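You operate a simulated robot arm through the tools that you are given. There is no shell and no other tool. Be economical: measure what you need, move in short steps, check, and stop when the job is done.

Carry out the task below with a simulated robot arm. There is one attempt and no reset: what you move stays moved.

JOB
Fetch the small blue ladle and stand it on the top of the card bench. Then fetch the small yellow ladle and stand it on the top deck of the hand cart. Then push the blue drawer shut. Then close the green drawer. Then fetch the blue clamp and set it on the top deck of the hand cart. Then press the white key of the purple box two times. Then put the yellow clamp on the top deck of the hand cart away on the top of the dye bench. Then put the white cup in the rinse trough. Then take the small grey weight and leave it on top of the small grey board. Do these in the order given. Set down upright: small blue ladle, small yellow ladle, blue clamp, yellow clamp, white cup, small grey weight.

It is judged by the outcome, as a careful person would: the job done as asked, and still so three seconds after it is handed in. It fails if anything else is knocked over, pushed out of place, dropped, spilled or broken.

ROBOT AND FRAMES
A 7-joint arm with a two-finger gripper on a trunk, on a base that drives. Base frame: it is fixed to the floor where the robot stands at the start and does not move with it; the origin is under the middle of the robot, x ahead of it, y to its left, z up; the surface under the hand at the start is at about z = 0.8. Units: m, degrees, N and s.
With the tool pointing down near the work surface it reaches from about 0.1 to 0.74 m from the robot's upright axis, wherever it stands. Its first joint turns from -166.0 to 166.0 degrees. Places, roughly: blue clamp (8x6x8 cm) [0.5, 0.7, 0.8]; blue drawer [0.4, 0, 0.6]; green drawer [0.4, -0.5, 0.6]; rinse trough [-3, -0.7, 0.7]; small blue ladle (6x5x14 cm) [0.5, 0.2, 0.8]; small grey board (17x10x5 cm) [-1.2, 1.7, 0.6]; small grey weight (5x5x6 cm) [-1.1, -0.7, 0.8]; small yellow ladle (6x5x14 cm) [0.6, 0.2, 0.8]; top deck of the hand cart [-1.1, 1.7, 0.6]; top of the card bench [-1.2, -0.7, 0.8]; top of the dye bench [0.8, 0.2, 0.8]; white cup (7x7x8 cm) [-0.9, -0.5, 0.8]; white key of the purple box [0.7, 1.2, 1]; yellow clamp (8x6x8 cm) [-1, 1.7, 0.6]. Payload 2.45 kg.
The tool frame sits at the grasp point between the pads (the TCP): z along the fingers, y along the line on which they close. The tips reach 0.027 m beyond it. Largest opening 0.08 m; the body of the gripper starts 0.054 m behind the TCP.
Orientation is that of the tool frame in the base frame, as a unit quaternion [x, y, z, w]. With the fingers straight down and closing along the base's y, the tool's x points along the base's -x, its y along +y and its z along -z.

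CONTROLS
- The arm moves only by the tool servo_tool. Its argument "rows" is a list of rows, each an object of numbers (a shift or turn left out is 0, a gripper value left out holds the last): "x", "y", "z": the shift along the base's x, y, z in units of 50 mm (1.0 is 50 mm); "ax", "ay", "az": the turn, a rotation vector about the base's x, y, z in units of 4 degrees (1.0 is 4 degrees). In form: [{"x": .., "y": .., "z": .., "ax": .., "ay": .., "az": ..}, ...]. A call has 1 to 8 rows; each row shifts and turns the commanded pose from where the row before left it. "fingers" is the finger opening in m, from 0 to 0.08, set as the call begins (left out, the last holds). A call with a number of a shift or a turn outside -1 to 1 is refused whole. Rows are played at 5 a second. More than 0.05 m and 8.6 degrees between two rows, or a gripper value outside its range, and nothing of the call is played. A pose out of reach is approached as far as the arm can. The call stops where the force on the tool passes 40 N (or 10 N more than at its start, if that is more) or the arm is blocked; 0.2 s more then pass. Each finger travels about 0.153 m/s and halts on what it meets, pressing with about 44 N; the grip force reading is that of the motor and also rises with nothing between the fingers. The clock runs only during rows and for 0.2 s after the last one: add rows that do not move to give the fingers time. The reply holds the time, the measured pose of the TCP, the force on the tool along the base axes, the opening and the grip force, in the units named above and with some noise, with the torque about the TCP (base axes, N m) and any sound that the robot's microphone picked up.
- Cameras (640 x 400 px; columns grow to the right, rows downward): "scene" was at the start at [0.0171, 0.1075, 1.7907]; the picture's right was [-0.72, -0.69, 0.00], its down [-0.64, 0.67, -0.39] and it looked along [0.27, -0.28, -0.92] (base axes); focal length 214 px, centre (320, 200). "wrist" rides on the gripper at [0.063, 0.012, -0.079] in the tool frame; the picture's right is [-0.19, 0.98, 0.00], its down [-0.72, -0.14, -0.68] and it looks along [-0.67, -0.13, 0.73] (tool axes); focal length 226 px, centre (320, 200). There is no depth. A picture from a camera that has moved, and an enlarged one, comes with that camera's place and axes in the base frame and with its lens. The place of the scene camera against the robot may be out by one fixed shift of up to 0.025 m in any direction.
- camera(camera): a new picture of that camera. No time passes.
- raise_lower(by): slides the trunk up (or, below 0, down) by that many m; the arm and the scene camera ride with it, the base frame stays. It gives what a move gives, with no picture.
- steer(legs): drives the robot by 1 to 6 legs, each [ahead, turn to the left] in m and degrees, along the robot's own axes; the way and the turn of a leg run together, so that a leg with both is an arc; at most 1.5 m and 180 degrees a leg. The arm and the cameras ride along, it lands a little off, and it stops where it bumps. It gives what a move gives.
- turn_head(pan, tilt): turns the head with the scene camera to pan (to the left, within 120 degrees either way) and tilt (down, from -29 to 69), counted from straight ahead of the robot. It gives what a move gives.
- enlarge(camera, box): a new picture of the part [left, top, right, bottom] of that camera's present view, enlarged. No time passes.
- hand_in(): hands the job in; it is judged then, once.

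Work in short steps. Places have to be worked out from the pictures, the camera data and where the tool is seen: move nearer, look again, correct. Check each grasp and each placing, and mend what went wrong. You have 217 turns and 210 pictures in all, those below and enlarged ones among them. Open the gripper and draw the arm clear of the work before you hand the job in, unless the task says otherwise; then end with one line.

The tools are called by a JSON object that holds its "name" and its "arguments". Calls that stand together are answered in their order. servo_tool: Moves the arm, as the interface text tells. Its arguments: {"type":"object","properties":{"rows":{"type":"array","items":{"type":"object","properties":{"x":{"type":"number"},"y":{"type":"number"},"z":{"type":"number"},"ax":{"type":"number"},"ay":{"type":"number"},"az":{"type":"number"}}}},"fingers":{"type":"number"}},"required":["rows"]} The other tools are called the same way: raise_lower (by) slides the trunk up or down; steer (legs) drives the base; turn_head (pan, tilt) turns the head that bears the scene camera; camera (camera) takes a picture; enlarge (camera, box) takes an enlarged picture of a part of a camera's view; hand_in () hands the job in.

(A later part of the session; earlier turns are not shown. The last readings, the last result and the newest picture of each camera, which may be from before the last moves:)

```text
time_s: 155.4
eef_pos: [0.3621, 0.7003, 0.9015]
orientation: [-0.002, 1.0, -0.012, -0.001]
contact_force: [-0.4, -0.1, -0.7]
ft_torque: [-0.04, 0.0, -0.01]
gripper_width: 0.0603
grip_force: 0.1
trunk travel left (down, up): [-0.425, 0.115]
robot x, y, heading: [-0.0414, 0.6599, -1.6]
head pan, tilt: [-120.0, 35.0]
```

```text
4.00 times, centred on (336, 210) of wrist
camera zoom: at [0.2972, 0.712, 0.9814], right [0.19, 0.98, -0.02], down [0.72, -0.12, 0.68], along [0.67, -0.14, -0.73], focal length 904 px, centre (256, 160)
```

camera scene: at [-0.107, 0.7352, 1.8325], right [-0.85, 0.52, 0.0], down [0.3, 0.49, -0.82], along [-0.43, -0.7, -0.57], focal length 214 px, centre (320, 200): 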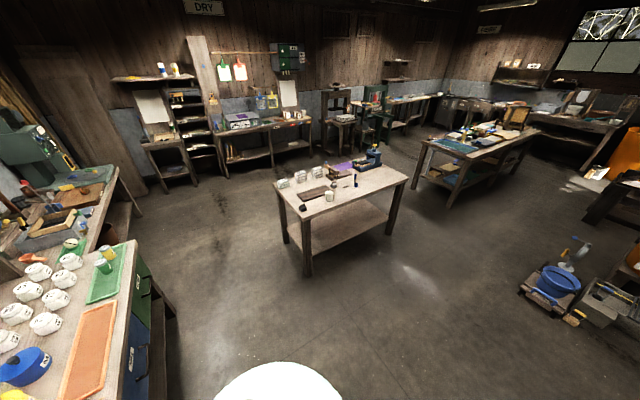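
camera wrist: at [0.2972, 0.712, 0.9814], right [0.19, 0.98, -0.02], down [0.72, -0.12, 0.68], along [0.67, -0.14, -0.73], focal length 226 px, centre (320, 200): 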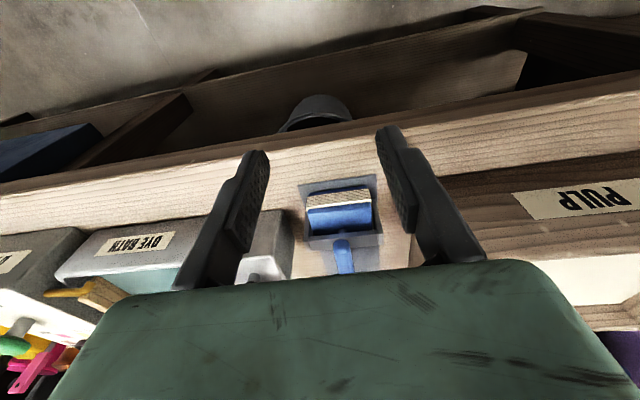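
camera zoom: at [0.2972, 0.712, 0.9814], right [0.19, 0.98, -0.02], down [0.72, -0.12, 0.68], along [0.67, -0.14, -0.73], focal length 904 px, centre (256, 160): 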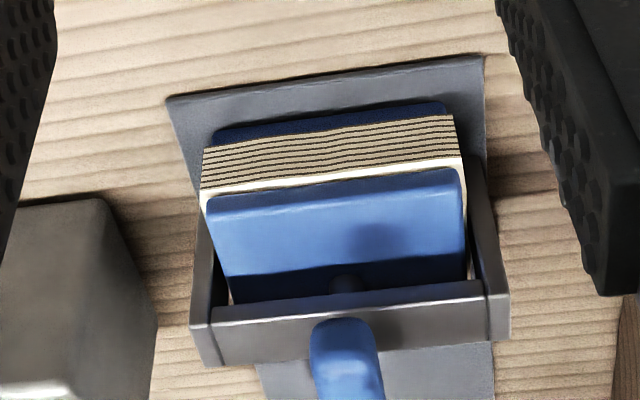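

The clamp has a horizontal blue handle bar along x at about x 0.453–0.50, y≈0.698, z≈0.87. I'll grip it closing along y, with a narrow opening.

{"name": "servo_tool", "arguments": {"rows": [{"z": 0.9}, {"z": 0.5}, {"x": 0.8}, {"x": 0.8}, {"x": 0.7}, {}], "fingers": 0.045}}

{"name": "camera", "arguments": {"camera": "wrist"}}

```text
time_s: 156.8
eef_pos: [0.4764, 0.6987, 0.9719]
orientation: [-0.003, 1.0, -0.012, -0.001]
contact_force: [-0.6, -0.7, 0.2]
ft_torque: [0.02, -0.01, 0.01]
gripper_width: 0.0453
grip_force: 0.0
trunk travel left (down, up): [-0.425, 0.115]
robot x, y, heading: [-0.0426, 0.6597, -1.6]
head pan, tilt: [-120.0, 35.0]
```

```text
141 pictures are left
camera wrist: at [0.4121, 0.7114, 1.0509], right [0.19, 0.98, -0.02], down [0.72, -0.12, 0.68], along [0.67, -0.14, -0.73], focal length 226 px, centre (320, 200)
```

wrist: 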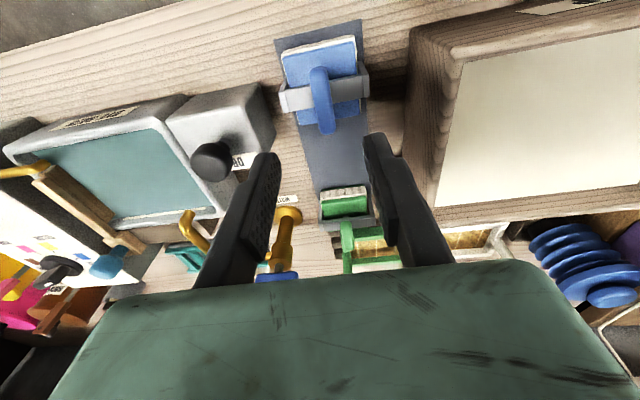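

{"name": "servo_tool", "arguments": {"rows": [{"z": -0.5}, {"z": -0.5}, {"z": -0.3}, {}]}}

{"name": "enlarge", "arguments": {"camera": "wrist", "box": [200, 60, 440, 210]}}

```text
time_s: 157.8
eef_pos: [0.4766, 0.6965, 0.9053]
orientation: [-0.003, 1.0, -0.012, 0.0]
contact_force: [0.2, 0.5, 0.6]
ft_torque: [-0.02, -0.01, 0.0]
gripper_width: 0.045
grip_force: 0.1
trunk travel left (down, up): [-0.425, 0.115]
robot x, y, heading: [-0.0416, 0.6605, -1.5]
head pan, tilt: [-120.0, 35.0]
```

```text
2.67 times, centred on (320, 135) of wrist
camera zoom: at [0.4125, 0.7116, 0.9858], right [0.19, 0.98, -0.02], down [0.72, -0.12, 0.68], along [0.67, -0.14, -0.73], focal length 603 px, centre (320, 373)
```

zoom: 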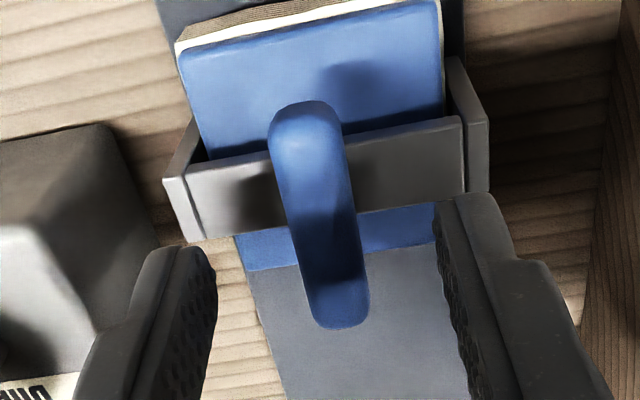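

{"name": "servo_tool", "arguments": {"rows": [{"x": 0.05, "z": -0.25}, {"z": -0.15}, {"z": -0.1}, {}]}}

{"name": "enlarge", "arguments": {"camera": "wrist", "box": [200, 100, 440, 250]}}

```text
time_s: 158.8
eef_pos: [0.479, 0.6991, 0.8813]
orientation: [-0.002, 1.0, -0.011, 0.0]
contact_force: [-1.0, -0.4, 0.3]
ft_torque: [0.01, 0.01, -0.01]
gripper_width: 0.045
grip_force: 0.1
trunk travel left (down, up): [-0.425, 0.115]
robot x, y, heading: [-0.0415, 0.66, -1.3]
head pan, tilt: [-120.0, 35.0]
```

```text
2.67 times, centred on (320, 175) of wrist
camera zoom: at [0.4152, 0.7118, 0.9607], right [0.19, 0.98, -0.02], down [0.72, -0.12, 0.68], along [0.67, -0.14, -0.73], focal length 603 px, centre (320, 267)
```

zoom: 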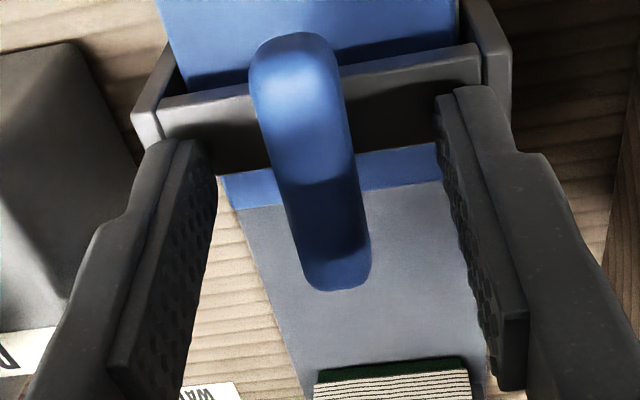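

{"name": "servo_tool", "arguments": {"rows": [{}, {}, {}], "fingers": 0}}

{"name": "servo_tool", "arguments": {"rows": [{"z": 0.3}, {"z": 0.5}, {"z": 0.8}, {}]}}

{"name": "camera", "arguments": {"camera": "wrist"}}

```text
time_s: 159.6
eef_pos: [0.4796, 0.6992, 0.8803]
orientation: [-0.002, 1.0, -0.011, -0.001]
contact_force: [0.2, 0.8, 0.2]
ft_torque: [0.12, 0.03, -0.02]
gripper_width: 0.0132
grip_force: 39.7
trunk travel left (down, up): [-0.425, 0.115]
robot x, y, heading: [-0.0404, 0.6578, -1.6]
head pan, tilt: [-120.0, 35.0]
```

```text
time_s: 160.6
eef_pos: [0.4795, 0.6991, 0.9598]
orientation: [-0.003, 1.0, -0.011, -0.001]
contact_force: [0.5, 0.2, -1.4]
ft_torque: [0.0, 0.01, 0.0]
gripper_width: 0.0133
grip_force: 39.8
trunk travel left (down, up): [-0.425, 0.115]
robot x, y, heading: [-0.0424, 0.6606, -1.3]
head pan, tilt: [-120.0, 35.0]
```

```text
138 pictures are left
camera wrist: at [0.4161, 0.7115, 1.0406], right [0.19, 0.98, -0.02], down [0.72, -0.12, 0.68], along [0.67, -0.14, -0.73], focal length 226 px, centre (320, 200)
```

wrist: 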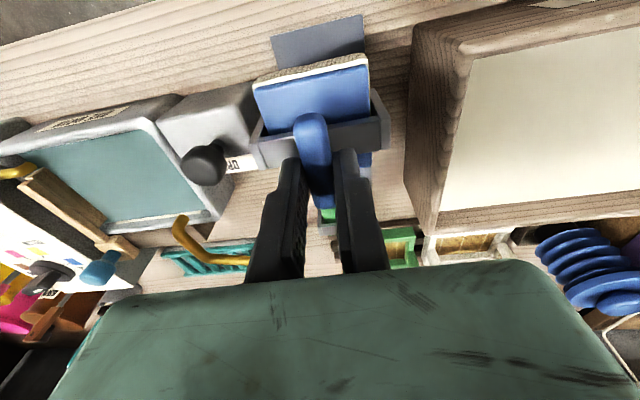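

Clamp held level. I raise it and drive to the cart.

{"name": "servo_tool", "arguments": {"rows": [{"z": 1}, {"z": 1}, {"z": 0.5}, {}]}}

{"name": "steer", "arguments": {"legs": [[-0.5, 0], [0, 150], [0.575, 0], [0, -58.6]]}}

{"name": "camera", "arguments": {"camera": "wrist"}}

```text
time_s: 161.6
eef_pos: [0.4816, 0.6983, 1.0853]
orientation: [-0.003, 1.0, -0.012, 0.0]
contact_force: [0.5, -0.4, -1.1]
ft_torque: [-0.03, -0.02, 0.0]
gripper_width: 0.0131
grip_force: 38.8
trunk travel left (down, up): [-0.425, 0.115]
robot x, y, heading: [-0.0401, 0.6591, -1.0]
head pan, tilt: [-120.0, 35.0]
```

```text
time_s: 176.4
eef_pos: [-1.0759, 1.5082, 1.0856]
orientation: [0.714, -0.7, 0.009, -0.007]
contact_force: [1.0, -0.8, -0.9]
ft_torque: [0.07, 0.01, 0.03]
gripper_width: 0.0129
grip_force: 38.9
trunk travel left (down, up): [-0.425, 0.115]
robot x, y, heading: [-1.031, 0.9867, 89.3]
head pan, tilt: [-120.0, 35.0]
```

```text
137 pictures are left
camera wrist: at [-1.0896, 1.4428, 1.1657], right [-0.98, 0.17, -0.02], down [0.11, 0.72, 0.68], along [0.14, 0.67, -0.73], focal length 226 px, centre (320, 200)
```

wrist: 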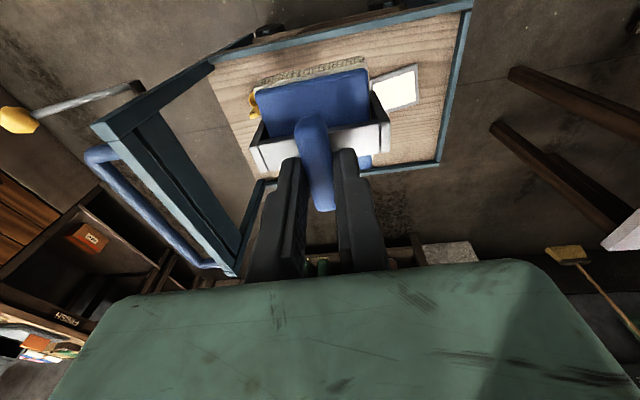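

{"name": "raise_lower", "arguments": {"by": -0.2}}

{"name": "turn_head", "arguments": {"pan": 10, "tilt": 60}}

{"name": "enlarge", "arguments": {"camera": "scene", "box": [240, 80, 480, 230]}}

{"name": "camera", "arguments": {"camera": "wrist"}}

```text
time_s: 178.5
eef_pos: [-1.0758, 1.5068, 0.8862]
orientation: [0.715, -0.699, 0.008, -0.008]
contact_force: [-0.7, -0.2, -0.8]
ft_torque: [0.05, 0.0, 0.0]
gripper_width: 0.0133
grip_force: 39.7
trunk travel left (down, up): [-0.225, 0.315]
robot x, y, heading: [-1.0283, 0.9879, 89.5]
head pan, tilt: [-120.0, 35.0]
```

```text
time_s: 180.6
eef_pos: [-1.0752, 1.5069, 0.885]
orientation: [0.715, -0.699, 0.009, -0.008]
contact_force: [-0.9, 0.9, -1.7]
ft_torque: [0.0, -0.01, 0.01]
gripper_width: 0.0131
grip_force: 39.4
trunk travel left (down, up): [-0.225, 0.315]
robot x, y, heading: [-1.0301, 0.9836, 89.4]
head pan, tilt: [10.0, 60.0]
```

```text
2.67 times, centred on (360, 155) of scene
camera zoom: at [-1.1858, 1.0433, 1.5982], right [0.99, 0.16, 0.0], down [0.14, -0.85, -0.5], along [-0.08, 0.49, -0.87], focal length 572 px, centre (213, 320)
```

zoom: 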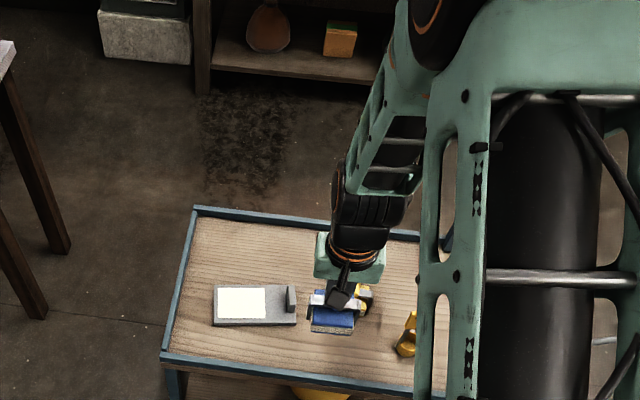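

```text
135 pictures are left
camera wrist: at [-1.0898, 1.4427, 0.9657], right [-0.98, 0.17, -0.02], down [0.11, 0.72, 0.68], along [0.14, 0.67, -0.73], focal length 226 px, centre (320, 200)
```

wrist: 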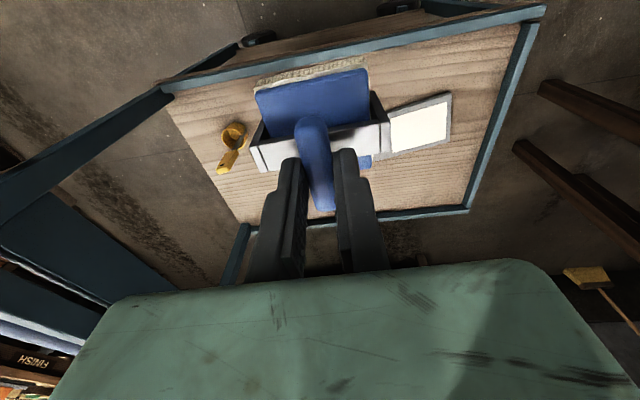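

There's plenty of free deck behind the board (y 1.72–1.93). I move the base 12 cm closer and bring the clamp over (−1.17,1.80).

{"name": "steer", "arguments": {"legs": [[0.12, 0]]}}

{"name": "servo_tool", "arguments": {"rows": [{"x": -0.5, "y": 0.8}, {"x": -0.5, "y": 0.8}, {"x": -0.5, "y": 0.8}, {"x": -0.4, "y": 0.8}, {"y": 0.3}, {}]}}

{"name": "camera", "arguments": {"camera": "wrist"}}

{"name": "enlarge", "arguments": {"camera": "scene", "box": [240, 80, 480, 230]}}

```text
time_s: 181.9
eef_pos: [-1.0747, 1.629, 0.886]
orientation: [0.715, -0.7, 0.008, -0.007]
contact_force: [-0.3, 0.9, -1.6]
ft_torque: [-0.01, 0.02, 0.0]
gripper_width: 0.0131
grip_force: 40.2
trunk travel left (down, up): [-0.225, 0.315]
robot x, y, heading: [-1.0293, 1.1102, 89.4]
head pan, tilt: [10.0, 60.0]
```

```text
time_s: 183.3
eef_pos: [-1.1704, 1.8031, 0.8853]
orientation: [0.714, -0.7, 0.009, -0.007]
contact_force: [-0.3, -0.7, -1.5]
ft_torque: [-0.04, 0.03, -0.02]
gripper_width: 0.0133
grip_force: 39.5
trunk travel left (down, up): [-0.225, 0.315]
robot x, y, heading: [-1.0264, 1.1092, 89.4]
head pan, tilt: [10.0, 60.0]
```

```text
134 pictures are left
camera wrist: at [-1.1837, 1.7383, 0.9652], right [-0.98, 0.17, -0.02], down [0.11, 0.72, 0.68], along [0.13, 0.67, -0.73], focal length 226 px, centre (320, 200)
```

wrist: 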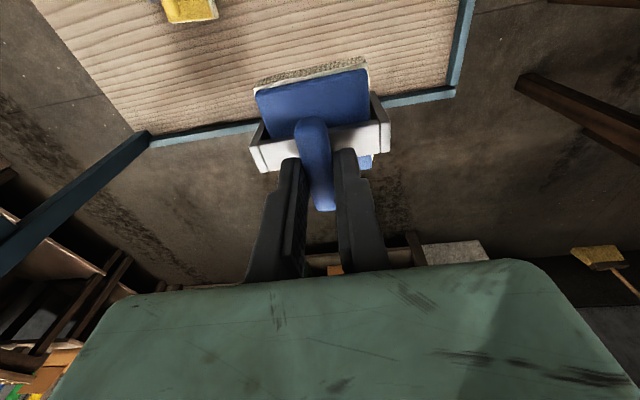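

```text
2.67 times, centred on (360, 155) of scene
camera zoom: at [-1.1844, 1.1641, 1.5982], right [0.99, 0.16, 0.0], down [0.14, -0.85, -0.5], along [-0.08, 0.49, -0.87], focal length 572 px, centre (213, 320)
```

zoom: 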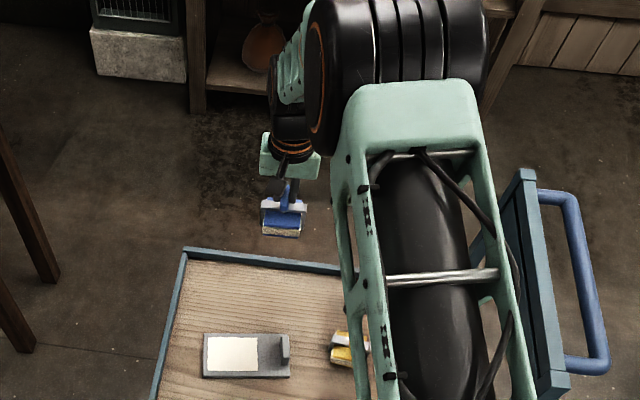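

The target spot is inside the deck (far edge y≈1.907). I lower.

{"name": "servo_tool", "arguments": {"rows": [{"z": -0.9}, {"z": -0.9}, {"z": -0.8}, {"z": -0.6}, {"z": -0.4}, {"z": -0.3}, {"z": -0.2}, {}]}}

{"name": "camera", "arguments": {"camera": "wrist"}}

{"name": "enlarge", "arguments": {"camera": "scene", "box": [240, 80, 480, 230]}}

```text
time_s: 185.1
eef_pos: [-1.1694, 1.8032, 0.6811]
orientation: [0.715, -0.699, 0.008, -0.007]
contact_force: [-0.3, -0.1, -0.1]
ft_torque: [0.01, 0.01, 0.0]
gripper_width: 0.0132
grip_force: 39.6
trunk travel left (down, up): [-0.225, 0.315]
robot x, y, heading: [-1.0286, 1.1055, 89.3]
head pan, tilt: [10.0, 60.0]
```

```text
132 pictures are left
camera wrist: at [-1.1839, 1.7383, 0.7611], right [-0.98, 0.17, -0.02], down [0.11, 0.72, 0.68], along [0.14, 0.67, -0.73], focal length 226 px, centre (320, 200)
```

wrist: 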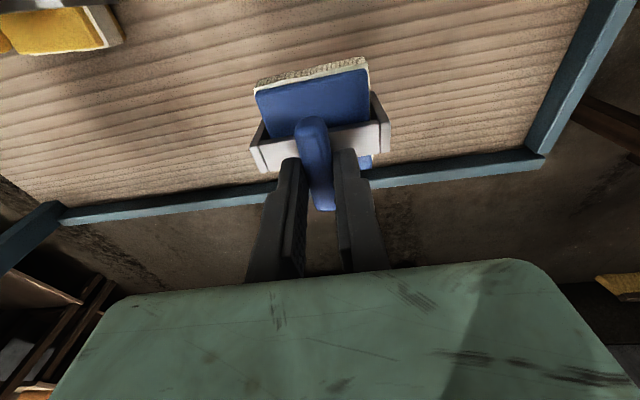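

```text
2.67 times, centred on (360, 155) of scene
camera zoom: at [-1.1846, 1.1643, 1.5982], right [0.99, 0.16, 0.0], down [0.14, -0.85, -0.5], along [-0.08, 0.49, -0.87], focal length 572 px, centre (213, 320)
```

zoom: 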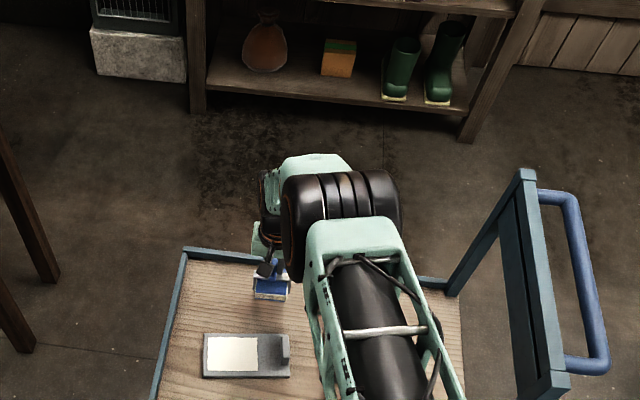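

{"name": "servo_tool", "arguments": {"rows": [{"z": -0.2}, {"z": -0.2}, {"z": -0.2}, {"z": -0.1}, {"z": -0.1}, {"z": -0.1}, {"z": -0.1}, {"z": -0.1}]}}

{"name": "camera", "arguments": {"camera": "wrist"}}

```text
time_s: 186.9
eef_pos: [-1.1686, 1.8031, 0.6276]
orientation: [0.715, -0.699, 0.008, -0.009]
contact_force: [1.7, -0.9, 7.6]
ft_torque: [-0.15, 0.17, 0.04]
gripper_width: 0.013
grip_force: 39.9
trunk travel left (down, up): [-0.225, 0.315]
robot x, y, heading: [-1.0313, 1.1072, 89.5]
head pan, tilt: [10.0, 60.0]
```

```text
130 pictures are left
camera wrist: at [-1.1832, 1.7389, 0.7071], right [-0.98, 0.17, -0.02], down [0.11, 0.72, 0.69], along [0.13, 0.67, -0.73], focal length 226 px, centre (320, 200)
```

wrist: 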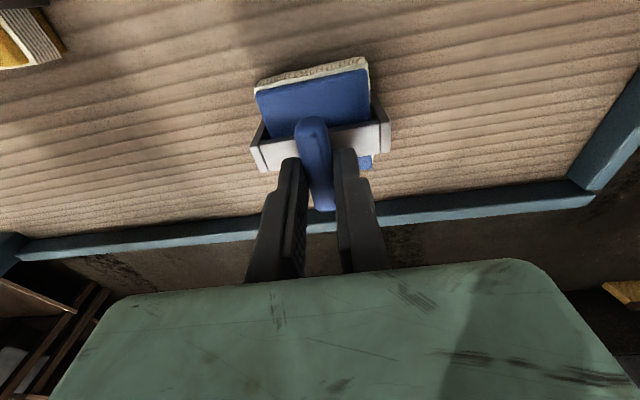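

Contact begins. A little more, then release.

{"name": "servo_tool", "arguments": {"rows": [{"z": -0.06}, {}]}}

{"name": "servo_tool", "arguments": {"rows": [{}, {}, {}], "fingers": 0.045}}

{"name": "servo_tool", "arguments": {"rows": [{"z": 0.4}, {"z": 0.8}, {"z": 1}, {"z": 1}, {"z": 1}, {"z": 1}, {}]}}

{"name": "camera", "arguments": {"camera": "wrist"}}

```text
time_s: 187.5
eef_pos: [-1.1697, 1.8025, 0.6259]
orientation: [0.714, -0.7, 0.007, -0.009]
contact_force: [4.3, -1.6, 30.3]
ft_torque: [-0.81, 0.34, 0.13]
gripper_width: 0.013
grip_force: 40.3
trunk travel left (down, up): [-0.225, 0.315]
robot x, y, heading: [-1.0319, 1.1048, 89.7]
head pan, tilt: [10.0, 60.0]
```

```text
time_s: 188.3
eef_pos: [-1.1692, 1.8035, 0.6234]
orientation: [0.715, -0.699, 0.008, -0.008]
contact_force: [4.2, 0.9, 10.7]
ft_torque: [0.03, 0.13, 0.01]
gripper_width: 0.0377
grip_force: 0.0
trunk travel left (down, up): [-0.225, 0.315]
robot x, y, heading: [-1.0298, 1.105, 89.5]
head pan, tilt: [10.0, 60.0]
```

```text
time_s: 189.9
eef_pos: [-1.1713, 1.8028, 0.8819]
orientation: [0.714, -0.7, 0.008, -0.007]
contact_force: [-1.0, -0.2, 0.1]
ft_torque: [0.0, 0.0, 0.01]
gripper_width: 0.0449
grip_force: 0.0
trunk travel left (down, up): [-0.225, 0.315]
robot x, y, heading: [-1.0288, 1.1042, 89.7]
head pan, tilt: [10.0, 60.0]
```

```text
129 pictures are left
camera wrist: at [-1.1849, 1.7378, 0.9626], right [-0.98, 0.17, -0.02], down [0.11, 0.72, 0.68], along [0.14, 0.67, -0.73], focal length 226 px, centre (320, 200)
```

wrist: 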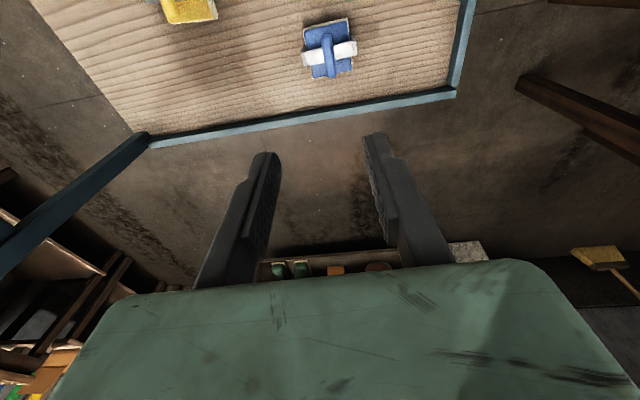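

Blue clamp stands on the deck. Next the purple box, white key near (0.72,1.21,1.0). I retract the arm, raise the trunk, and drive over to face it.

{"name": "raise_lower", "arguments": {"by": 0.25}}

{"name": "servo_tool", "arguments": {"rows": [{"x": 0.5, "y": -0.8}, {"x": 0.5, "y": -0.8}, {"x": 0.5, "y": -0.8}, {"x": 0.5, "y": -0.8}, {"x": 0.5, "y": -0.8}, {"x": 0.3, "y": -0.9}, {"y": -0.9}, {}], "fingers": 0}}

{"name": "steer", "arguments": {"legs": [[-0.06, 0], [0, -89.6], [0.85, 0]]}}

{"name": "turn_head", "arguments": {"pan": 0, "tilt": 45}}

{"name": "camera", "arguments": {"camera": "scene"}}

```text
time_s: 192.5
eef_pos: [-1.1719, 1.8025, 1.1324]
orientation: [0.715, -0.699, 0.009, -0.008]
contact_force: [-0.5, 0.2, 0.5]
ft_torque: [0.01, -0.02, -0.01]
gripper_width: 0.0448
grip_force: 0.1
trunk travel left (down, up): [-0.475, 0.065]
robot x, y, heading: [-1.0306, 1.1066, 89.2]
head pan, tilt: [10.0, 60.0]
```

```text
time_s: 194.3
eef_pos: [-1.0316, 1.5127, 1.1312]
orientation: [0.715, -0.699, 0.008, -0.008]
contact_force: [0.0, 0.0, 0.3]
ft_torque: [0.0, 0.0, 0.01]
gripper_width: 0.0
grip_force: 30.2
trunk travel left (down, up): [-0.475, 0.065]
robot x, y, heading: [-1.032, 1.1117, 89.4]
head pan, tilt: [10.0, 60.0]
```

```text
time_s: 203.3
eef_pos: [0.2285, 1.0365, 1.1318]
orientation: [-0.009, 1.0, -0.011, -0.001]
contact_force: [-0.1, 1.3, -0.3]
ft_torque: [0.02, 0.02, 0.0]
gripper_width: 0.0001
grip_force: 29.6
trunk travel left (down, up): [-0.475, 0.065]
robot x, y, heading: [-0.1775, 1.0372, -0.7]
head pan, tilt: [10.0, 60.0]
```

```text
time_s: 204.1
eef_pos: [0.2281, 1.0367, 1.1325]
orientation: [-0.009, 1.0, -0.011, -0.001]
contact_force: [-1.1, -0.8, 0.4]
ft_torque: [-0.01, 0.03, -0.05]
gripper_width: 0.0
grip_force: 29.5
trunk travel left (down, up): [-0.475, 0.065]
robot x, y, heading: [-0.1767, 1.0371, -1.1]
head pan, tilt: [0.0, 45.0]
```

```text
128 pictures are left
camera scene: at [-0.1184, 1.1839, 1.8676], right [-0.01, -1.0, 0.0], down [-0.71, 0.01, -0.71], along [0.71, -0.01, -0.71], focal length 214 px, centre (320, 200)
```

scene: 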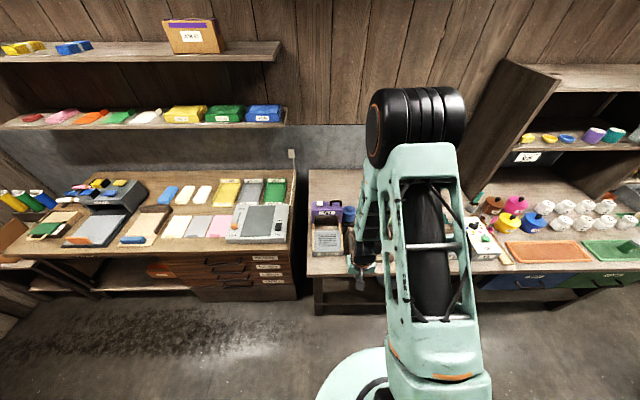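

{"name": "enlarge", "arguments": {"camera": "scene", "box": [280, 170, 400, 270]}}

{"name": "camera", "arguments": {"camera": "wrist"}}

```text
4.00 times, centred on (340, 220) of scene
camera zoom: at [-0.1184, 1.1839, 1.8676], right [-0.01, -1.0, 0.0], down [-0.71, 0.01, -0.71], along [0.71, -0.01, -0.71], focal length 858 px, centre (240, 120)
```

zoom: 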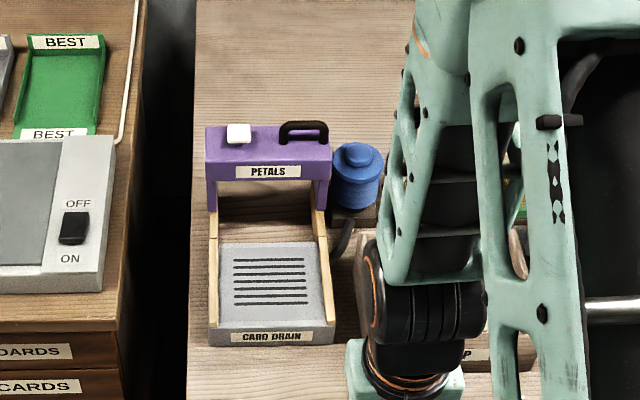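

```text
126 pictures are left
camera wrist: at [0.1638, 1.0487, 1.2125], right [0.18, 0.98, -0.02], down [0.72, -0.11, 0.68], along [0.67, -0.14, -0.73], focal length 226 px, centre (320, 200)
```

wrist: 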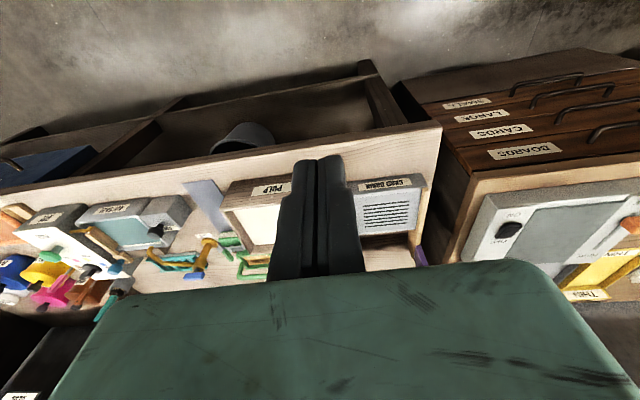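

White key is the small square on top-left of the purple arch, near (0.72,1.19). I drive closer and bring the hand toward it.

{"name": "steer", "arguments": {"legs": [[0.19, 0]]}}

{"name": "servo_tool", "arguments": {"rows": [{"y": 0.8, "z": 0.5}, {"x": 0.4, "y": 0.8}, {"x": 0.6, "y": 0.7}, {"x": 0.6, "y": 0.6}, {"x": 0.6, "y": 0.4}, {}]}}

{"name": "camera", "arguments": {"camera": "wrist"}}

{"name": "enlarge", "arguments": {"camera": "scene", "box": [240, 140, 400, 240]}}

```text
time_s: 205.6
eef_pos: [0.4168, 1.033, 1.1325]
orientation: [-0.009, 1.0, -0.012, -0.002]
contact_force: [1.7, -0.6, 1.0]
ft_torque: [0.0, 0.03, 0.02]
gripper_width: 0.0
grip_force: 30.2
trunk travel left (down, up): [-0.475, 0.065]
robot x, y, heading: [0.0117, 1.0288, -1.0]
head pan, tilt: [0.0, 45.0]
```

```text
time_s: 207.0
eef_pos: [0.5269, 1.1987, 1.1598]
orientation: [-0.009, 1.0, -0.011, 0.0]
contact_force: [0.4, -0.3, 0.0]
ft_torque: [0.01, -0.02, 0.02]
gripper_width: 0.0
grip_force: 29.7
trunk travel left (down, up): [-0.475, 0.065]
robot x, y, heading: [0.012, 1.034, -0.9]
head pan, tilt: [0.0, 45.0]
```

```text
125 pictures are left
camera wrist: at [0.4619, 1.211, 1.239], right [0.18, 0.98, -0.02], down [0.72, -0.11, 0.68], along [0.67, -0.14, -0.73], focal length 226 px, centre (320, 200)
```

wrist: 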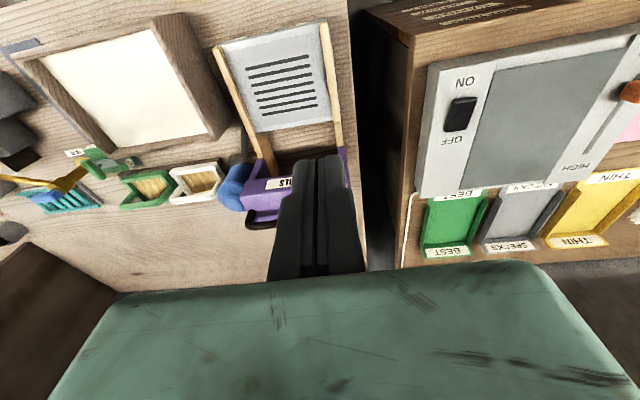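

```text
4.00 times, centred on (320, 190) of scene
camera zoom: at [0.0699, 1.1807, 1.8678], right [-0.01, -1.0, 0.0], down [-0.71, 0.01, -0.71], along [0.71, -0.01, -0.71], focal length 858 px, centre (320, 240)
```

zoom: 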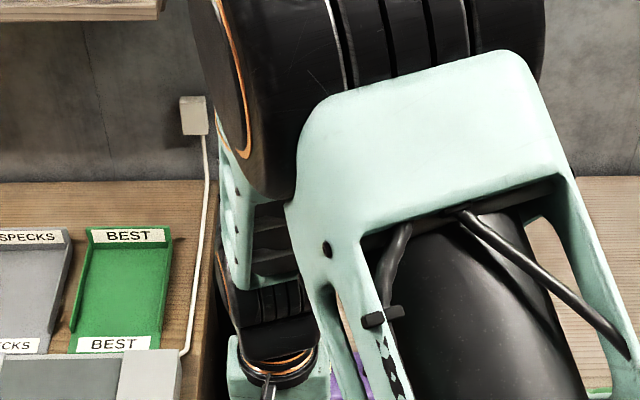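

The fingers hide the key; shift 9 cm right to see it.

{"name": "servo_tool", "arguments": {"rows": [{"y": -0.9}, {"y": -0.9}, {}]}}

{"name": "enlarge", "arguments": {"camera": "wrist", "box": [260, 90, 500, 240]}}

```text
time_s: 207.8
eef_pos: [0.5271, 1.1088, 1.158]
orientation: [-0.008, 1.0, -0.012, -0.001]
contact_force: [0.0, 0.7, -0.3]
ft_torque: [0.01, 0.04, -0.01]
gripper_width: 0.0002
grip_force: 30.0
trunk travel left (down, up): [-0.475, 0.065]
robot x, y, heading: [0.0113, 1.0359, -0.9]
head pan, tilt: [0.0, 45.0]
```

```text
2.67 times, centred on (380, 165) of wrist
camera zoom: at [0.4616, 1.1207, 1.2374], right [0.18, 0.98, -0.02], down [0.72, -0.11, 0.68], along [0.67, -0.14, -0.73], focal length 603 px, centre (160, 293)
```

zoom: 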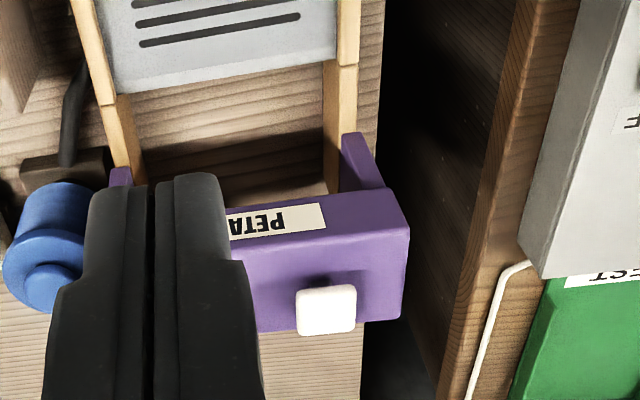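

{"name": "servo_tool", "arguments": {"rows": [{"x": -1, "z": 0}, {"x": -1}, {}]}}

{"name": "enlarge", "arguments": {"camera": "wrist", "box": [260, 130, 500, 280]}}

```text
time_s: 208.6
eef_pos: [0.4274, 1.1083, 1.1585]
orientation: [-0.009, 1.0, -0.011, 0.001]
contact_force: [0.2, -0.7, 0.5]
ft_torque: [0.0, 0.02, 0.03]
gripper_width: 0.0003
grip_force: 29.9
trunk travel left (down, up): [-0.475, 0.065]
robot x, y, heading: [0.0115, 1.0319, -0.5]
head pan, tilt: [0.0, 45.0]
```

```text
2.67 times, centred on (380, 205) of wrist
camera zoom: at [0.3617, 1.1203, 1.2388], right [0.18, 0.98, -0.02], down [0.72, -0.11, 0.68], along [0.67, -0.14, -0.73], focal length 603 px, centre (160, 187)
```

zoom: 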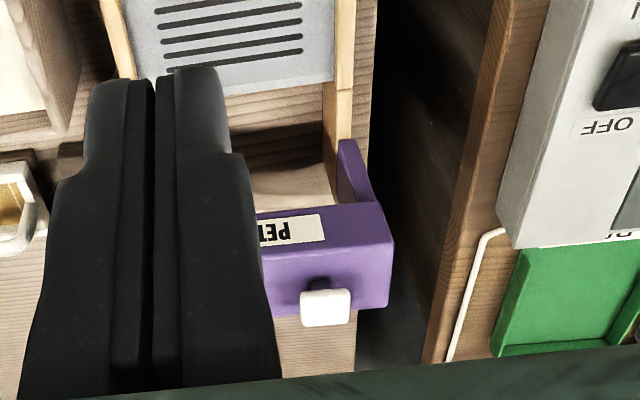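

Triangulated: key at (0.710,1.163), top z≈1.0. I move above it.

{"name": "servo_tool", "arguments": {"rows": [{"x": 0.95, "y": 0.18}, {"x": 0.95, "y": 0.18}, {"x": 0.95, "y": 0.18}, {"x": 0.95, "y": 0.18}, {"x": 0.95, "y": 0.18}, {"x": 0.91, "y": 0.2}, {}]}}

{"name": "servo_tool", "arguments": {"rows": [{"z": -0.7}, {"z": -0.7}, {"z": -0.4}, {}]}}

{"name": "camera", "arguments": {"camera": "wrist"}}

{"name": "enlarge", "arguments": {"camera": "scene", "box": [240, 140, 400, 240]}}

```text
time_s: 210.2
eef_pos: [0.7084, 1.1625, 1.1591]
orientation: [-0.009, 1.0, -0.011, -0.001]
contact_force: [0.1, 0.2, -0.3]
ft_torque: [0.01, -0.02, -0.02]
gripper_width: 0.0003
grip_force: 29.8
trunk travel left (down, up): [-0.475, 0.065]
robot x, y, heading: [0.0078, 1.0343, -0.8]
head pan, tilt: [0.0, 45.0]
```

```text
time_s: 211.2
eef_pos: [0.7101, 1.1636, 1.0669]
orientation: [-0.009, 1.0, -0.011, 0.0]
contact_force: [-0.3, 0.4, -0.2]
ft_torque: [0.0, -0.01, -0.03]
gripper_width: 0.0003
grip_force: 30.0
trunk travel left (down, up): [-0.475, 0.065]
robot x, y, heading: [0.0115, 1.0316, -0.7]
head pan, tilt: [0.0, 45.0]
```

```text
121 pictures are left
camera wrist: at [0.646, 1.1762, 1.1477], right [0.18, 0.98, -0.02], down [0.72, -0.11, 0.68], along [0.67, -0.14, -0.73], focal length 226 px, centre (320, 200)
```

wrist: 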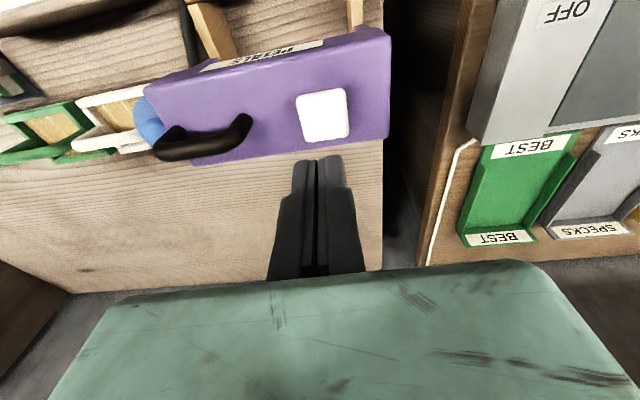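

```text
4.00 times, centred on (320, 190) of scene
camera zoom: at [0.0703, 1.1812, 1.8677], right [-0.01, -1.0, 0.0], down [-0.71, 0.01, -0.71], along [0.71, -0.01, -0.71], focal length 858 px, centre (320, 240)
```

zoom: 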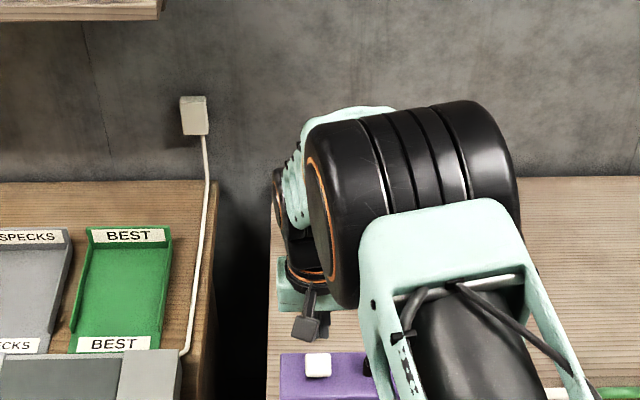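

Aligned over the key. I press down slowly and listen for a sound.

{"name": "servo_tool", "arguments": {"rows": [{"z": -0.3}, {"z": -0.2}, {"z": -0.1}, {"z": -0.1}, {"z": -0.05}, {"z": -0.05}]}}

```text
time_s: 212.6
eef_pos: [0.7116, 1.1641, 1.0278]
orientation: [-0.009, 1.0, -0.012, 0.0]
contact_force: [-0.3, -0.3, 0.2]
ft_torque: [0.03, 0.01, 0.01]
gripper_width: 0.0001
grip_force: 29.9
trunk travel left (down, up): [-0.475, 0.065]
robot x, y, heading: [0.0148, 1.0313, -0.8]
head pan, tilt: [0.0, 45.0]
```

{"name": "servo_tool", "arguments": {"rows": [{"z": -0.05}, {"z": -0.05}, {"z": -0.05}, {"z": -0.05}]}}

{"name": "camera", "arguments": {"camera": "wrist"}}

```text
time_s: 213.6
eef_pos: [0.7101, 1.1641, 1.0176]
orientation: [-0.009, 1.0, -0.011, 0.001]
contact_force: [-1.0, 0.0, 0.4]
ft_torque: [0.01, -0.02, 0.0]
gripper_width: 0.0002
grip_force: 29.7
trunk travel left (down, up): [-0.475, 0.065]
robot x, y, heading: [0.0107, 1.0345, -0.9]
head pan, tilt: [0.0, 45.0]
```

```text
119 pictures are left
camera wrist: at [0.6456, 1.176, 1.0974], right [0.18, 0.98, -0.02], down [0.72, -0.11, 0.68], along [0.67, -0.14, -0.73], focal length 226 px, centre (320, 200)
```

wrist: 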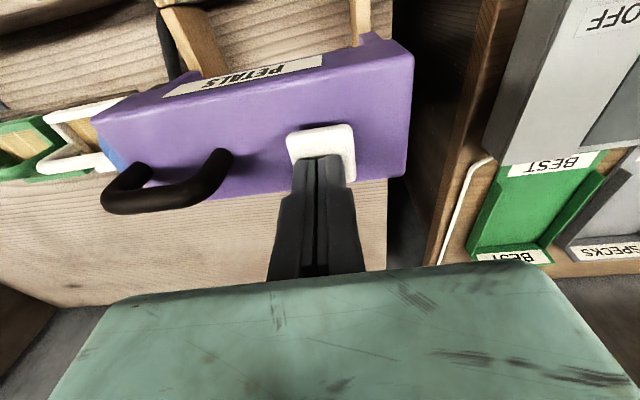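

The tips are right at the key centre; continue.

{"name": "servo_tool", "arguments": {"rows": [{"z": -0.05}, {"z": -0.05}]}}

```text
time_s: 214.2
eef_pos: [0.7108, 1.1642, 1.0133]
orientation: [-0.009, 1.0, -0.013, -0.002]
contact_force: [0.1, -0.4, 2.0]
ft_torque: [0.04, -0.01, -0.01]
gripper_width: 0.0001
grip_force: 30.2
trunk travel left (down, up): [-0.475, 0.065]
robot x, y, heading: [0.009, 1.0322, -0.9]
head pan, tilt: [0.0, 45.0]
```

{"name": "servo_tool", "arguments": {"rows": [{"z": -0.04}, {"z": -0.04}]}}

```text
time_s: 214.8
eef_pos: [0.7108, 1.1634, 1.0084]
orientation: [-0.008, 1.0, -0.012, 0.0]
contact_force: [1.0, 0.2, 3.1]
ft_torque: [0.04, 0.0, -0.01]
gripper_width: 0.0001
grip_force: 29.8
trunk travel left (down, up): [-0.475, 0.065]
robot x, y, heading: [0.0109, 1.0313, -0.8]
head pan, tilt: [0.0, 45.0]
heard: click
```

Click heard — first press. Release fully and press again.

{"name": "servo_tool", "arguments": {"rows": [{"z": 0.2}, {"z": 0.2}, {}, {}]}}

{"name": "servo_tool", "arguments": {"rows": [{"z": -0.15}, {"z": -0.1}, {"z": -0.05}, {"z": -0.05}]}}

```text
time_s: 215.8
eef_pos: [0.7097, 1.1633, 1.0305]
orientation: [-0.008, 1.0, -0.011, -0.001]
contact_force: [0.2, -0.5, 0.1]
ft_torque: [-0.03, -0.02, -0.03]
gripper_width: 0.0
grip_force: 29.6
trunk travel left (down, up): [-0.475, 0.065]
robot x, y, heading: [0.0109, 1.0344, -0.9]
head pan, tilt: [0.0, 45.0]
```

```text
time_s: 216.8
eef_pos: [0.71, 1.1633, 1.0106]
orientation: [-0.009, 1.0, -0.012, 0.0]
contact_force: [-0.8, 0.0, 2.6]
ft_torque: [0.03, -0.02, 0.01]
gripper_width: 0.0
grip_force: 29.9
trunk travel left (down, up): [-0.475, 0.065]
robot x, y, heading: [0.007, 1.0327, -0.7]
head pan, tilt: [0.0, 45.0]
heard: click
```

Second click. I lift off, retract and go back to the cart for the yellow clamp.

{"name": "servo_tool", "arguments": {"rows": [{"z": 0.6}, {"z": 0.9}, {"z": 0.9}, {"x": -0.9, "y": -0.2}, {"x": -0.9, "y": -0.3}, {"x": -0.9, "y": -0.5}, {"x": -0.9, "y": -0.5}, {"x": -0.9, "y": -0.5}]}}

{"name": "servo_tool", "arguments": {"rows": [{"x": -0.9, "y": -0.5}, {}]}}

{"name": "steer", "arguments": {"legs": [[-1.04, 0], [0, 90.8]]}}

{"name": "camera", "arguments": {"camera": "wrist"}}

```text
refused: row 6 steps farther than a row can; nothing moved
```

```text
refused: row 1 steps farther than a row can; nothing moved
```

```text
time_s: 226.1
eef_pos: [-1.1714, 1.7447, 1.01]
orientation: [0.72, -0.693, 0.009, -0.008]
contact_force: [0.0, 0.1, -0.3]
ft_torque: [0.01, -0.06, -0.02]
gripper_width: 0.0
grip_force: 29.9
trunk travel left (down, up): [-0.475, 0.065]
robot x, y, heading: [-1.0257, 1.0511, 90.6]
head pan, tilt: [0.0, 45.0]
```

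```text
118 pictures are left
camera wrist: at [-1.1847, 1.6816, 1.091], right [-0.99, 0.15, -0.02], down [0.1, 0.72, 0.68], along [0.12, 0.67, -0.73], focal length 226 px, centre (320, 200)
```

wrist: 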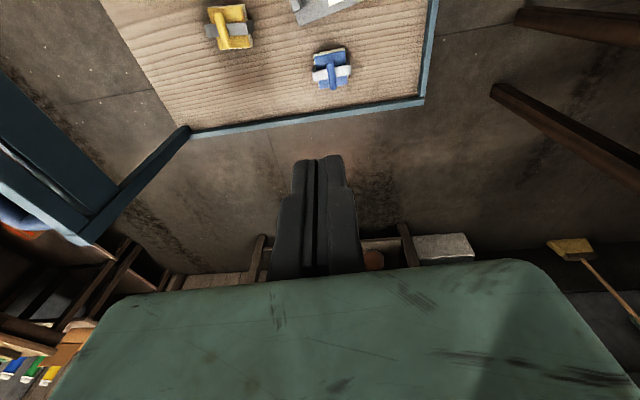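

My refused move let the drive pull the hand away with the fingers low; nothing was reported as bumped, but I check the purple box and the cart.

{"name": "turn_head", "arguments": {"pan": -90, "tilt": 25}}

{"name": "camera", "arguments": {"camera": "scene"}}

{"name": "enlarge", "arguments": {"camera": "scene", "box": [240, 140, 400, 240]}}

```text
time_s: 227.8
eef_pos: [-1.1716, 1.7467, 1.0111]
orientation: [0.72, -0.693, 0.009, -0.009]
contact_force: [0.5, -0.3, 0.2]
ft_torque: [0.0, -0.01, -0.01]
gripper_width: 0.0
grip_force: 29.7
trunk travel left (down, up): [-0.475, 0.065]
robot x, y, heading: [-1.024, 1.051, 90.3]
head pan, tilt: [-90.0, 25.0]
```

```text
117 pictures are left
camera scene: at [-1.0772, 1.04, 1.8983], right [0.01, -1.0, 0.0], down [-0.42, 0.0, -0.91], along [0.91, 0.01, -0.42], focal length 214 px, centre (320, 200)
```

scene: 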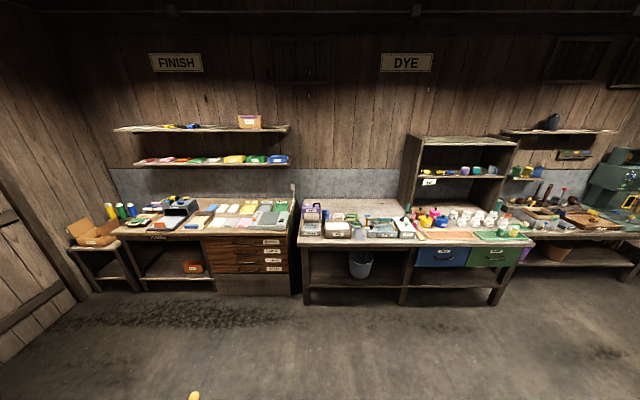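

```text
4.00 times, centred on (320, 190) of scene
camera zoom: at [-1.0772, 1.04, 1.8983], right [0.01, -1.0, 0.0], down [-0.42, 0.0, -0.91], along [0.91, 0.01, -0.42], focal length 858 px, centre (320, 240)
```

zoom: 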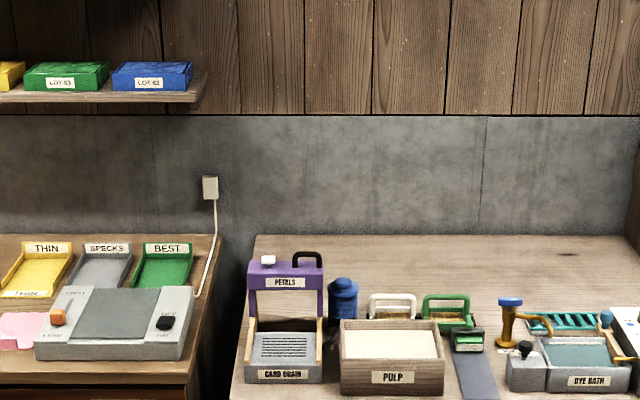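

Everything is in place. I move over the yellow clamp near (−1.01,1.70) and look.

{"name": "servo_tool", "arguments": {"rows": [{"x": 0.85, "y": -0.5}, {"x": 0.85, "y": -0.5}, {"x": 0.85, "y": -0.5}, {"x": 0.6, "y": -0.5}, {}], "fingers": 0.045}}

{"name": "raise_lower", "arguments": {"by": -0.22}}

{"name": "camera", "arguments": {"camera": "wrist"}}

```text
time_s: 229.0
eef_pos: [-1.0138, 1.646, 1.0109]
orientation: [0.721, -0.693, 0.008, -0.008]
contact_force: [0.0, 0.6, -1.1]
ft_torque: [-0.03, 0.01, 0.01]
gripper_width: 0.0449
grip_force: 0.1
trunk travel left (down, up): [-0.475, 0.065]
robot x, y, heading: [-1.0242, 1.0505, 90.6]
head pan, tilt: [-90.0, 25.0]
```

```text
time_s: 231.3
eef_pos: [-1.0142, 1.6455, 0.7929]
orientation: [0.72, -0.694, 0.007, -0.008]
contact_force: [0.2, -0.6, 0.0]
ft_torque: [-0.02, -0.02, 0.02]
gripper_width: 0.0448
grip_force: 0.1
trunk travel left (down, up): [-0.255, 0.285]
robot x, y, heading: [-1.0215, 1.0512, 90.9]
head pan, tilt: [-90.0, 25.0]
```

```text
115 pictures are left
camera wrist: at [-1.0271, 1.5812, 0.8713], right [-0.99, 0.15, -0.02], down [0.1, 0.72, 0.68], along [0.12, 0.67, -0.73], focal length 226 px, centre (320, 200)
```

wrist: 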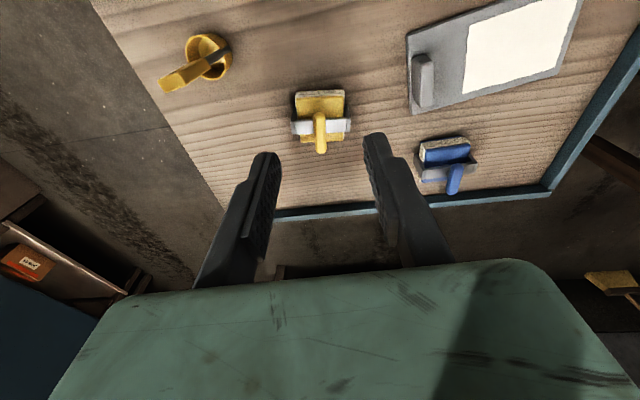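

Yellow clamp's handle is centred at about (−1.001,1.710), z≈0.61, lying along y. I move above.

{"name": "servo_tool", "arguments": {"rows": [{"x": 0.13, "y": 0.65, "z": -0.5, "az": -1}, {"x": 0.13, "y": 0.63, "z": -0.5}, {"z": -0.5}, {}]}}

{"name": "camera", "arguments": {"camera": "wrist"}}

{"name": "enlarge", "arguments": {"camera": "wrist", "box": [200, 20, 440, 170]}}

```text
time_s: 232.3
eef_pos: [-1.0011, 1.7103, 0.7164]
orientation: [-0.696, 0.718, -0.009, 0.008]
contact_force: [0.1, 0.5, -0.5]
ft_torque: [-0.01, 0.01, -0.03]
gripper_width: 0.0449
grip_force: 0.0
trunk travel left (down, up): [-0.255, 0.285]
robot x, y, heading: [-1.0265, 1.0472, 90.6]
head pan, tilt: [-90.0, 25.0]
```

```text
114 pictures are left
camera wrist: at [-1.0187, 1.6463, 0.7965], right [-0.97, 0.22, -0.02], down [0.15, 0.71, 0.68], along [0.17, 0.66, -0.73], focal length 226 px, centre (320, 200)
```

wrist: 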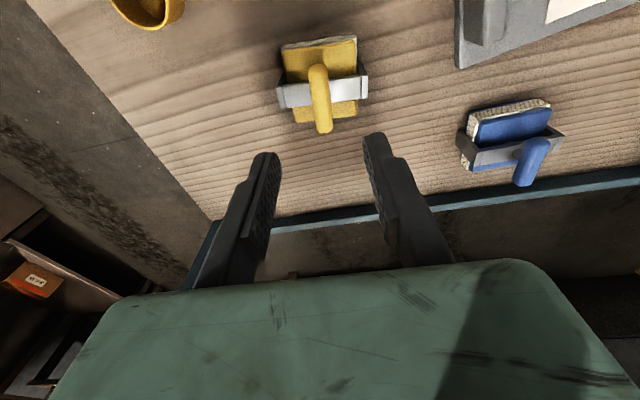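

```text
2.67 times, centred on (320, 95) of wrist
camera zoom: at [-1.0187, 1.6463, 0.7965], right [-0.97, 0.22, -0.02], down [0.15, 0.71, 0.68], along [0.17, 0.66, -0.73], focal length 603 px, centre (320, 480)
```

zoom: 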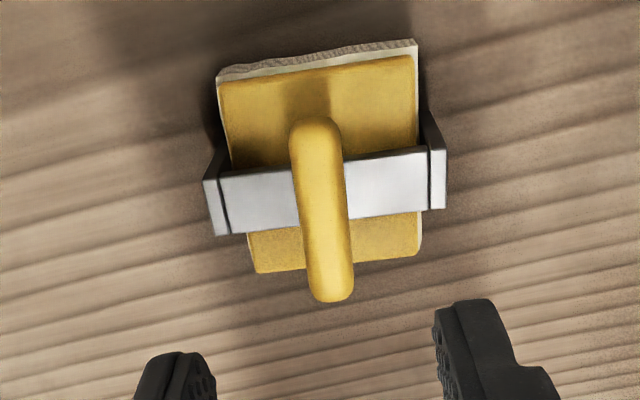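

Aligned as with the blue one. Lower to grip.

{"name": "servo_tool", "arguments": {"rows": [{"z": -0.6}, {"z": -0.6}, {"z": -0.4}, {"z": -0.2}, {}]}}

{"name": "enlarge", "arguments": {"camera": "wrist", "box": [200, 100, 440, 250]}}

```text
time_s: 233.5
eef_pos: [-1.0011, 1.7102, 0.627]
orientation: [-0.696, 0.718, -0.008, 0.008]
contact_force: [-0.7, 0.9, -0.1]
ft_torque: [0.0, 0.0, 0.05]
gripper_width: 0.0449
grip_force: 0.0
trunk travel left (down, up): [-0.255, 0.285]
robot x, y, heading: [-1.0263, 1.0494, 90.5]
head pan, tilt: [-90.0, 25.0]
```

```text
2.67 times, centred on (320, 175) of wrist
camera zoom: at [-1.0183, 1.6469, 0.7061], right [-0.97, 0.22, -0.02], down [0.15, 0.71, 0.68], along [0.17, 0.66, -0.73], focal length 603 px, centre (320, 267)
```

zoom: 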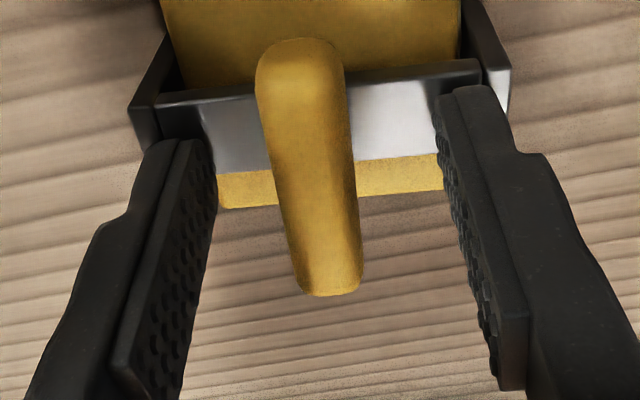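

Same picture as for the blue clamp. Grip and lift.

{"name": "servo_tool", "arguments": {"rows": [{}, {}, {}], "fingers": 0}}

{"name": "servo_tool", "arguments": {"rows": [{"z": 0.3}, {"z": 0.6}, {"z": 0.9}, {"z": 0.9}, {"z": 0.9}, {}]}}

{"name": "camera", "arguments": {"camera": "wrist"}}

```text
time_s: 234.3
eef_pos: [-1.0016, 1.7111, 0.6256]
orientation: [-0.696, 0.718, -0.009, 0.006]
contact_force: [-0.7, 0.0, -0.3]
ft_torque: [0.01, -0.05, -0.04]
gripper_width: 0.0129
grip_force: 40.2
trunk travel left (down, up): [-0.255, 0.285]
robot x, y, heading: [-1.0263, 1.05, 90.5]
head pan, tilt: [-90.0, 25.0]
```

```text
time_s: 235.7
eef_pos: [-1.0013, 1.7096, 0.806]
orientation: [-0.696, 0.718, -0.009, 0.007]
contact_force: [-0.7, 0.6, -0.8]
ft_torque: [-0.01, 0.01, 0.0]
gripper_width: 0.0133
grip_force: 39.3
trunk travel left (down, up): [-0.255, 0.285]
robot x, y, heading: [-1.029, 1.0541, 90.5]
head pan, tilt: [-90.0, 25.0]
```

```text
111 pictures are left
camera wrist: at [-1.0187, 1.6472, 0.8869], right [-0.97, 0.22, -0.02], down [0.15, 0.71, 0.68], along [0.17, 0.66, -0.73], focal length 226 px, centre (320, 200)
```

wrist: 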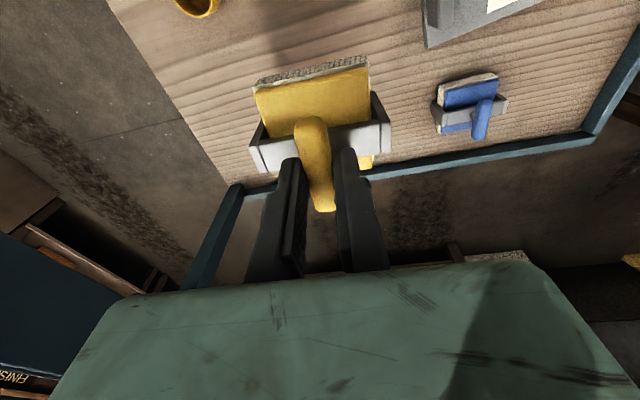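

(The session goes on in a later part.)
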